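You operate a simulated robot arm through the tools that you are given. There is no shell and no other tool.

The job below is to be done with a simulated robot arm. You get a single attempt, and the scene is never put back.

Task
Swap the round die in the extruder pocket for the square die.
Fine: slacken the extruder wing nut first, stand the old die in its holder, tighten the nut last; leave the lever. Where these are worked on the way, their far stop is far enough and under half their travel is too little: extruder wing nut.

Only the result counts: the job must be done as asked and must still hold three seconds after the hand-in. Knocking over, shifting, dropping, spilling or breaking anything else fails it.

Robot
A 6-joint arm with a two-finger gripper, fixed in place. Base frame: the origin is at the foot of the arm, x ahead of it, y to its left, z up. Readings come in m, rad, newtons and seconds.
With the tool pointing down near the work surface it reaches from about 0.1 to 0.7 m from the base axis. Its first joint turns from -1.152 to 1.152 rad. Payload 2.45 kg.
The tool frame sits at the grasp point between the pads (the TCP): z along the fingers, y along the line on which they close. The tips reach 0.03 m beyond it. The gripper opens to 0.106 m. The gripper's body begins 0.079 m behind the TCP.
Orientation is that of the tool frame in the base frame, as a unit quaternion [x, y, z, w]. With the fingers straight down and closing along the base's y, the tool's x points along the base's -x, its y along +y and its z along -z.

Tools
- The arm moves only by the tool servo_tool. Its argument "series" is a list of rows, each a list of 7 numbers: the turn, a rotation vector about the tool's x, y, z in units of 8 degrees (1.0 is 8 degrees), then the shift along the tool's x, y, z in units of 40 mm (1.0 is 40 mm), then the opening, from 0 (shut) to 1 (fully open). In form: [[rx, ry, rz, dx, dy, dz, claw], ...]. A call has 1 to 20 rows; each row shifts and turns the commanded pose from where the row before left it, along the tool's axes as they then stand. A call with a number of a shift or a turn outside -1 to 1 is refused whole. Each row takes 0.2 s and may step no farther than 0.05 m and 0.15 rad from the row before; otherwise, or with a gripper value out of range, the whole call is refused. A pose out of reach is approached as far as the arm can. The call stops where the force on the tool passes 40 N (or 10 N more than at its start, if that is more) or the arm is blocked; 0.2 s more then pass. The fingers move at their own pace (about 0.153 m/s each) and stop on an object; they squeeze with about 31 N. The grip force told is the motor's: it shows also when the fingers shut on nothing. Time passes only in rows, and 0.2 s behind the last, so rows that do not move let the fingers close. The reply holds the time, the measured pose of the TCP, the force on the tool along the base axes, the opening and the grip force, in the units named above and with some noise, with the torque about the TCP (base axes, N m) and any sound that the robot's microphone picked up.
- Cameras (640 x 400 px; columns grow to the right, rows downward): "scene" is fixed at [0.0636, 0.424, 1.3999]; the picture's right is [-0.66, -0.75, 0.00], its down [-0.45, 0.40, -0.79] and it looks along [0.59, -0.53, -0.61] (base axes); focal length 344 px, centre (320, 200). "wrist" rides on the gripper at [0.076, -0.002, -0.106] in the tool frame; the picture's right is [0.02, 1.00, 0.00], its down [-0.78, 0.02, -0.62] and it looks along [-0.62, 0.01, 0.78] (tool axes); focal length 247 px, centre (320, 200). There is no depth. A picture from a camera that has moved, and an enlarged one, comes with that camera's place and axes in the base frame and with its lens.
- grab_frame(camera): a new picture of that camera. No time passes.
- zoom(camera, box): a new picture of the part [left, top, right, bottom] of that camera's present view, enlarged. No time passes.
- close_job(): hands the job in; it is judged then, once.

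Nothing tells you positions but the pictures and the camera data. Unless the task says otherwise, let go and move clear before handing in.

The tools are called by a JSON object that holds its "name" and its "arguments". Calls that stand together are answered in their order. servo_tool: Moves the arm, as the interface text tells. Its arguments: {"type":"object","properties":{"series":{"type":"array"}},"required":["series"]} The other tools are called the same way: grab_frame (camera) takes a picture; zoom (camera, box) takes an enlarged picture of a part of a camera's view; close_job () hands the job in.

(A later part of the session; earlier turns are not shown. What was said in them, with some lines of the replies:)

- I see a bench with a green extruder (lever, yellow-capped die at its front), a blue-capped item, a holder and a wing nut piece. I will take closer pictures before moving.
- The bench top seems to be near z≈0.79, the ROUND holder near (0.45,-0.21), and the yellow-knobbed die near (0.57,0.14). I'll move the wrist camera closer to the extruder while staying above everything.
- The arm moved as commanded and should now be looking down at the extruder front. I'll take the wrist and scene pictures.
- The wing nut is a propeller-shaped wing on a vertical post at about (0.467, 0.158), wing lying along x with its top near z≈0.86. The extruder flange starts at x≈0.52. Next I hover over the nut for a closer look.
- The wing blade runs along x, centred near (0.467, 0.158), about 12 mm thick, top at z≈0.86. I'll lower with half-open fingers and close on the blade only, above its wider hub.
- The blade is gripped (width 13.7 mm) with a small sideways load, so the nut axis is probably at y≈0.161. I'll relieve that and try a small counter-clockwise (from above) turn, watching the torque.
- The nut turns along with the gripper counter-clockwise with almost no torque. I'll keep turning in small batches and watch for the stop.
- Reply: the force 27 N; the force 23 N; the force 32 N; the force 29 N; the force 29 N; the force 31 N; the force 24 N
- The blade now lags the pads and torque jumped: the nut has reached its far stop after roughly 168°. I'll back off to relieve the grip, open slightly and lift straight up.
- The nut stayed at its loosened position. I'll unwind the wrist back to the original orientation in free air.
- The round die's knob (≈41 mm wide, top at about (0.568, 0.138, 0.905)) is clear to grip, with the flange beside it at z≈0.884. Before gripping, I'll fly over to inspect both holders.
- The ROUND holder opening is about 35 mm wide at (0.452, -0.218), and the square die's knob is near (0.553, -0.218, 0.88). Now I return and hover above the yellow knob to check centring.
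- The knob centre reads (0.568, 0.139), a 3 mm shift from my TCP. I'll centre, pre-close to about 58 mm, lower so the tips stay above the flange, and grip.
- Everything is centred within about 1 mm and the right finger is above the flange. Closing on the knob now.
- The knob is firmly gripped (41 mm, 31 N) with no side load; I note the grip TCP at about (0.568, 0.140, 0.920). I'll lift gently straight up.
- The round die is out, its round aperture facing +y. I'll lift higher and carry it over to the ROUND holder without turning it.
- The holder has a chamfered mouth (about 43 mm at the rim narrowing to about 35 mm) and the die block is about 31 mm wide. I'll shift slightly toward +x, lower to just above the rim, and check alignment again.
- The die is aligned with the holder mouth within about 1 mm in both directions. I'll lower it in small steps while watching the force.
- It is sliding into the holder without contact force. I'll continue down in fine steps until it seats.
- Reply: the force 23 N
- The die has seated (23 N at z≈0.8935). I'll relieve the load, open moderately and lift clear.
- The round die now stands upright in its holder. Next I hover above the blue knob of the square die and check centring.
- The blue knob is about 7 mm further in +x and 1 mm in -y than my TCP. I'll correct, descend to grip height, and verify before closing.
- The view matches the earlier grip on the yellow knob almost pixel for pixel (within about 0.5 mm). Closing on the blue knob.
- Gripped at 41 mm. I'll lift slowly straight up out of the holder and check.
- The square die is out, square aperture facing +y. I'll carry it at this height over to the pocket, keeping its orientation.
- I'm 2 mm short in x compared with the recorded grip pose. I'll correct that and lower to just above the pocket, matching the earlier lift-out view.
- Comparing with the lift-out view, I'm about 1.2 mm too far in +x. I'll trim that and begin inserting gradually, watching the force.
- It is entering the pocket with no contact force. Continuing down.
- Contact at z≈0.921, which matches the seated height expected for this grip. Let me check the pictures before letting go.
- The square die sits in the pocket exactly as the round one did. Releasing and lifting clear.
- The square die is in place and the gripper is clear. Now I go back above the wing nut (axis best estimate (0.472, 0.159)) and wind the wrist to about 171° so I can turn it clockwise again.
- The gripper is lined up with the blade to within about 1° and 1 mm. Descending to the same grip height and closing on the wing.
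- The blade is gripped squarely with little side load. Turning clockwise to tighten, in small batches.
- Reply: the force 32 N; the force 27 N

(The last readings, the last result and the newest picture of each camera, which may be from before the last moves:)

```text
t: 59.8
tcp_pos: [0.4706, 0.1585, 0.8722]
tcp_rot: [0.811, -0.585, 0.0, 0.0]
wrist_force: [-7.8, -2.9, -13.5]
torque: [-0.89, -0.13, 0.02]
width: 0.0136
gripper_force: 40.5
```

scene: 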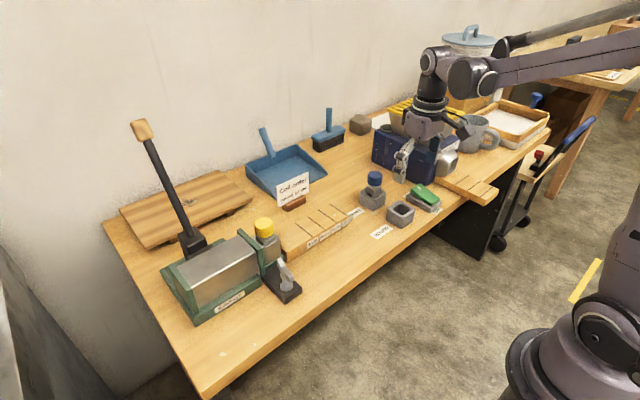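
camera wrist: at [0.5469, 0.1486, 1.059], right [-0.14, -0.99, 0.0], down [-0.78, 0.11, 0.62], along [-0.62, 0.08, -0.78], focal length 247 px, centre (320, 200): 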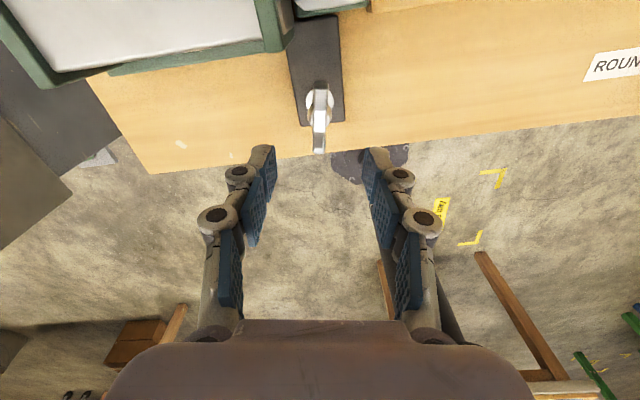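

{"name": "servo_tool", "arguments": {"series": [[0, 0, 0, 0, 0.02, 0.004, 0], [0, 0, 0.8, 0, 0, 0, 0], [0, 0, 0.8, 0, 0, 0, 0], [0, 0, 0.8, 0, 0, 0, 0], [0, 0, 0.8, 0, 0, 0, 0]]}}

{"name": "zoom", "arguments": {"camera": "wrist", "box": [240, 80, 400, 220]}}

{"name": "zoom", "arguments": {"camera": "scene", "box": [230, 200, 330, 310]}}

```text
t: 61.0
tcp_pos: [0.4709, 0.1577, 0.8722]
tcp_rot: [-0.661, 0.75, 0.0, 0.001]
wrist_force: [-7.5, 3.6, 5.9]
torque: [-0.46, 0.26, 0.01]
width: 0.0137
gripper_force: 39.9
```

```text
2.86 times, centred on (320, 150) of wrist
camera zoom: at [0.4622, 0.082, 0.9789], right [-0.99, 0.1, 0.0], down [0.08, 0.78, 0.62], along [0.06, 0.62, -0.78], focal length 706 px, centre (320, 343)
```

zoom: 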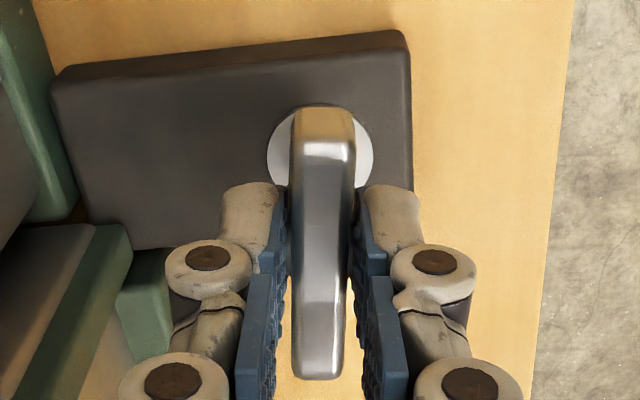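

```text
3.64 times, centred on (280, 255) of scene
camera zoom: at [0.0633, 0.4241, 1.3999], right [-0.66, -0.75, 0.0], down [-0.45, 0.4, -0.79], along [0.59, -0.53, -0.61], focal length 1252 px, centre (466, 0)
```

zoom: 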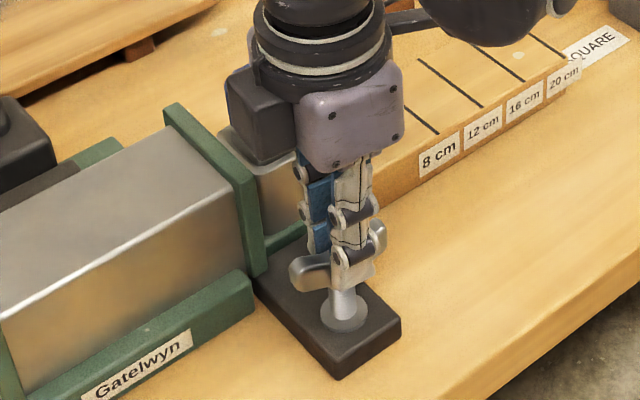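

{"name": "servo_tool", "arguments": {"series": [[0, 0, 0, 0, 0.015, -0.002, 0], [0, 0, 0.8, 0, 0, 0, 0], [0, 0, 0.8, 0, 0, 0, 0], [0, 0, 0.8, 0, 0, 0, 0], [0, 0, 0.8, 0, 0, 0, 0]]}}

```text
t: 62.2
tcp_pos: [0.4695, 0.1589, 0.8728]
tcp_rot: [-0.479, 0.878, 0.0, 0.001]
wrist_force: [-5.5, 8.1, 2.3]
torque: [0.38, 0.05, 0.05]
width: 0.0138
gripper_force: 40.4
```

{"name": "servo_tool", "arguments": {"series": [[0, 0, 0, -0.014, 0.024, 0, 0], [0, 0, 0.8, 0, 0, 0, 0], [0, 0, 0.8, 0, 0, 0, 0], [0, 0, 0.8, 0, 0, 0, 0], [0, 0, 0.8, 0, 0, 0, 0]]}}

```text
t: 63.4
tcp_pos: [0.4696, 0.1598, 0.8716]
tcp_rot: [-0.272, 0.962, 0.0, 0.0]
wrist_force: [-4.1, 5.1, 10.0]
torque: [0.16, 0.02, 0.04]
width: 0.0135
gripper_force: 40.1
```

{"name": "servo_tool", "arguments": {"series": [[0, 0, 0, 0, 0.015, -0.005, 0], [0, 0, 0.8, 0, 0, 0, 0], [0, 0, 0.8, 0, 0, 0, 0], [0, 0, 0.8, 0, 0, 0, 0]]}}

```text
t: 64.4
tcp_pos: [0.4687, 0.1595, 0.8722]
tcp_rot: [-0.108, 0.994, 0.0, 0.0]
wrist_force: [-1.3, 2.3, 4.8]
torque: [-0.09, 0.35, 0.05]
width: 0.0134
gripper_force: 39.8
```

{"name": "servo_tool", "arguments": {"series": [[0, 0, 0.5, 0, 0, 0, 0], [0, 0, 0.5, 0, 0, 0, 0], [0, 0, 0.5, 0, 0, 0, 0]]}}

```text
t: 65.2
tcp_pos: [0.47, 0.1602, 0.8711]
tcp_rot: [-0.003, 1.0, 0.0, 0.001]
wrist_force: [2.3, 1.2, 8.2]
torque: [0.01, 0.58, 0.05]
width: 0.0134
gripper_force: 39.7
```

Back at the original angle with still low torque; I'll go on in small steps to find the tight stop.

{"name": "servo_tool", "arguments": {"series": [[0, 0, 0.4, 0, 0, 0, 0], [0, 0, 0.4, 0, 0, 0, 0]]}}

{"name": "zoom", "arguments": {"camera": "wrist", "box": [240, 80, 400, 220]}}

```text
t: 65.8
tcp_pos: [0.4685, 0.161, 0.8726]
tcp_rot: [0.051, 0.999, 0.0, 0.0]
wrist_force: [-2.5, 1.8, 4.7]
torque: [0.01, -0.35, 0.58]
width: 0.0142
gripper_force: 40.7
```

```text
2.86 times, centred on (320, 150) of wrist
camera zoom: at [0.3926, 0.1656, 0.9788], right [0.08, 1.0, 0.0], down [0.78, -0.06, 0.62], along [0.62, -0.05, -0.78], focal length 706 px, centre (320, 343)
```

zoom: 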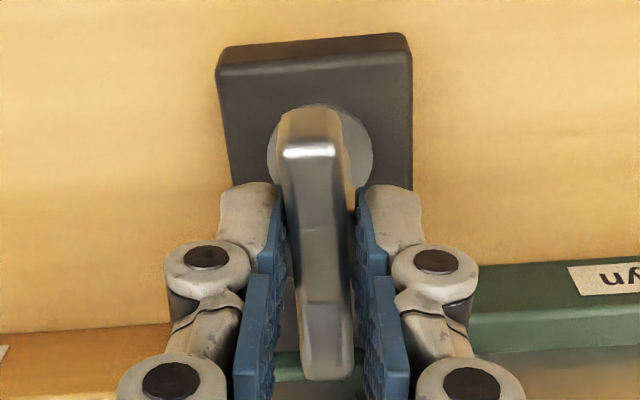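

The torque rose to 0.58 N·m and the blade lags the pads, so the nut is back hard on its tight stop. I'll relieve the twist slightly, open and lift clear.

{"name": "servo_tool", "arguments": {"series": [[0, 0, -0.4, 0, 0, 0, 0], [0, 0, 0, 0, 0, 0, 0.2], [0, 0, 0, 0, 0, 0, 0.4], [0, 0, 0, 0, 0, -0.4, 0.4], [0, 0, 0, 0, 0, -1, 0.4], [0, 0, 0, 0, 0, -1, 0.5], [0, 0, 0, 0, 0, -1, 0.5]]}}

{"name": "grab_frame", "arguments": {"camera": "wrist"}}

{"name": "zoom", "arguments": {"camera": "wrist", "box": [260, 60, 380, 180]}}

{"name": "zoom", "arguments": {"camera": "scene", "box": [230, 190, 330, 310]}}

```text
t: 67.4
tcp_pos: [0.4678, 0.1594, 1.0095]
tcp_rot: [0.024, 1.0, 0.0, 0.0]
wrist_force: [0.0, 0.2, -0.9]
torque: [-0.01, 0.0, 0.0]
width: 0.053
gripper_force: 0.1
```

```text
taken
camera wrist: at [0.392, 0.1612, 1.1157], right [0.03, 1.0, 0.0], down [0.78, -0.02, 0.62], along [0.62, -0.02, -0.78], focal length 247 px, centre (320, 200)
```

wrist: 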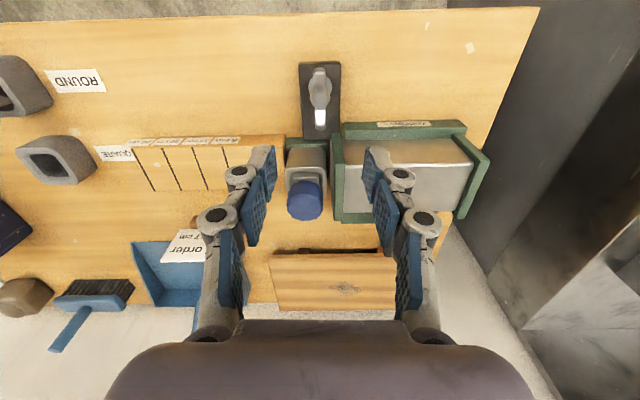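

```text
3.33 times, centred on (320, 120) of wrist
camera zoom: at [0.392, 0.1612, 1.1157], right [0.03, 1.0, 0.0], down [0.78, -0.02, 0.62], along [0.62, -0.02, -0.78], focal length 823 px, centre (320, 467)
```

zoom: 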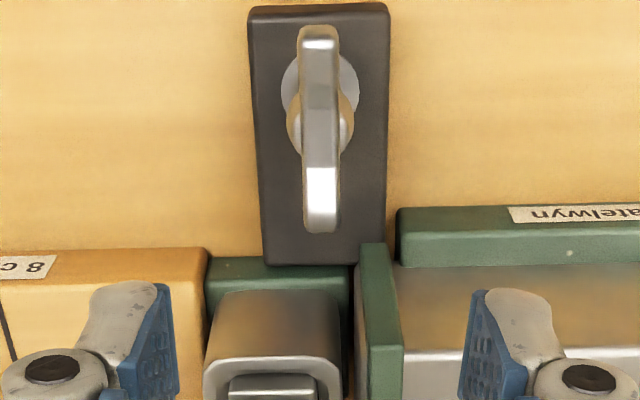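

```text
3.33 times, centred on (280, 250) of scene
camera zoom: at [0.0636, 0.424, 1.3999], right [-0.66, -0.75, 0.0], down [-0.45, 0.4, -0.79], along [0.59, -0.53, -0.61], focal length 1148 px, centre (453, 33)
```

zoom: 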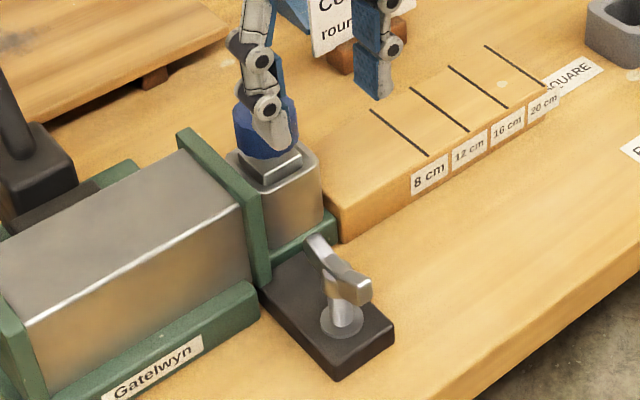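

The nut is back at its original tight position. I'll move up and away to near the starting pose and take a final look.

{"name": "servo_tool", "arguments": {"series": [[0, 0, 0, 0.3, 0, -0.9, 0.6], [0, 0, 0, 0.5, -0.5, -0.8, 0.8], [0, 0, 0, 0.6, -0.6, -0.7, 1], [0, 0, 0, 0.6, -0.8, -0.5, 1], [0, 0, 0, 0.6, -0.8, -0.4, 1], [0, 0, 0, 0.6, -0.8, 0, 1], [0, 0, 0, 0, 0, 0, 1]]}}

{"name": "grab_frame", "arguments": {"camera": "scene"}}

{"name": "zoom", "arguments": {"camera": "scene", "box": [150, 110, 320, 330]}}

{"name": "zoom", "arguments": {"camera": "scene", "box": [270, 150, 460, 270]}}

{"name": "grab_frame", "arguments": {"camera": "wrist"}}

```text
t: 69.0
tcp_pos: [0.3335, 0.0268, 1.1406]
tcp_rot: [0.023, 1.0, -0.001, 0.0]
wrist_force: [0.3, 0.4, -0.1]
torque: [0.03, 0.03, 0.03]
width: 0.1061
gripper_force: 0.0
```

```text
taken
```

scene: 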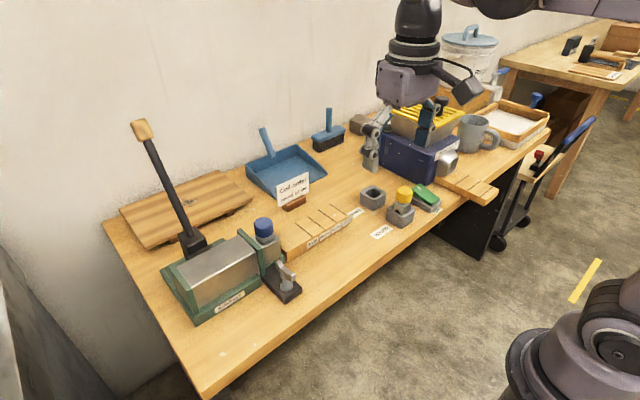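

```text
1.82 times, centred on (235, 220) of scene
camera zoom: at [0.0636, 0.424, 1.3999], right [-0.66, -0.75, 0.0], down [-0.45, 0.4, -0.79], along [0.59, -0.53, -0.61], focal length 626 px, centre (474, 164)
```

zoom: 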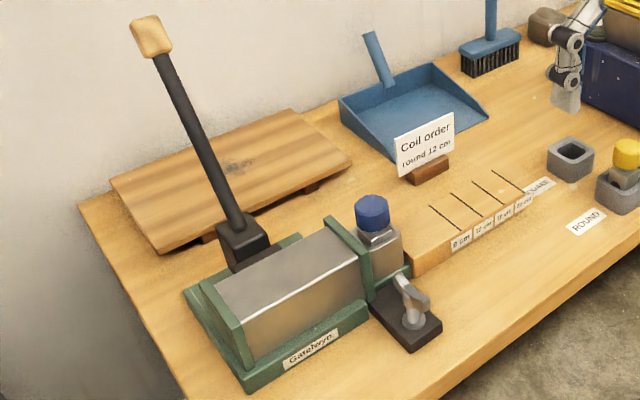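

```text
3.33 times, centred on (365, 210) of scene
camera zoom: at [0.0636, 0.424, 1.3999], right [-0.66, -0.75, 0.0], down [-0.45, 0.4, -0.79], along [0.59, -0.53, -0.61], focal length 1148 px, centre (170, 167)
```

zoom: 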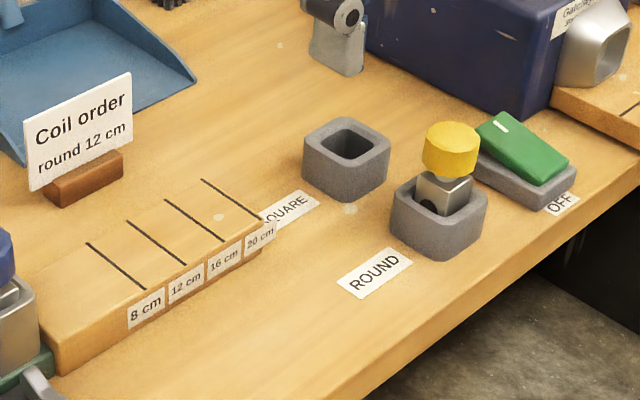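

```text
taken
camera wrist: at [0.2573, 0.027, 1.2465], right [0.02, 1.0, 0.0], down [0.78, -0.02, 0.62], along [0.62, -0.01, -0.78], focal length 247 px, centre (320, 200)
```

wrist: 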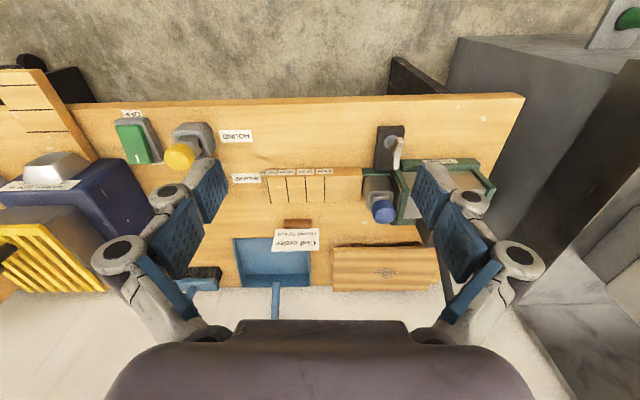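

The square die (blue knob) sits in the extruder pocket and the round die (yellow knob) stands in the ROUND holder. The wing nut is tight, the lever and everything else are where they were, and the arm is clear. I'm handing in the job.

{"name": "close_job", "arguments": {}}

```text
The job is handed in.
```

The swap is done and the job is handed in. The square die (blue knob) is in the extruder pocket, and the round die (yellow knob) stands upright in its ROUND holder.

- **Wing nut:** I slackened it first, turning it about 170° counter-clockwise to its far stop. After the square die was seated I turned it back clockwise until it hit its tight stop.
- **Seating:** both dies went in without catching, and I lowered each one until it touched bottom. The square die sits in the pocket just as the round one did, with its aperture still facing the barrel.
- **Everything else:** the lever was not touched. In the final pictures nothing else appears to have moved. The gripper is open and well clear of the bench.

The reply to the hand-in gave no verdict, so I don't know how it was judged.
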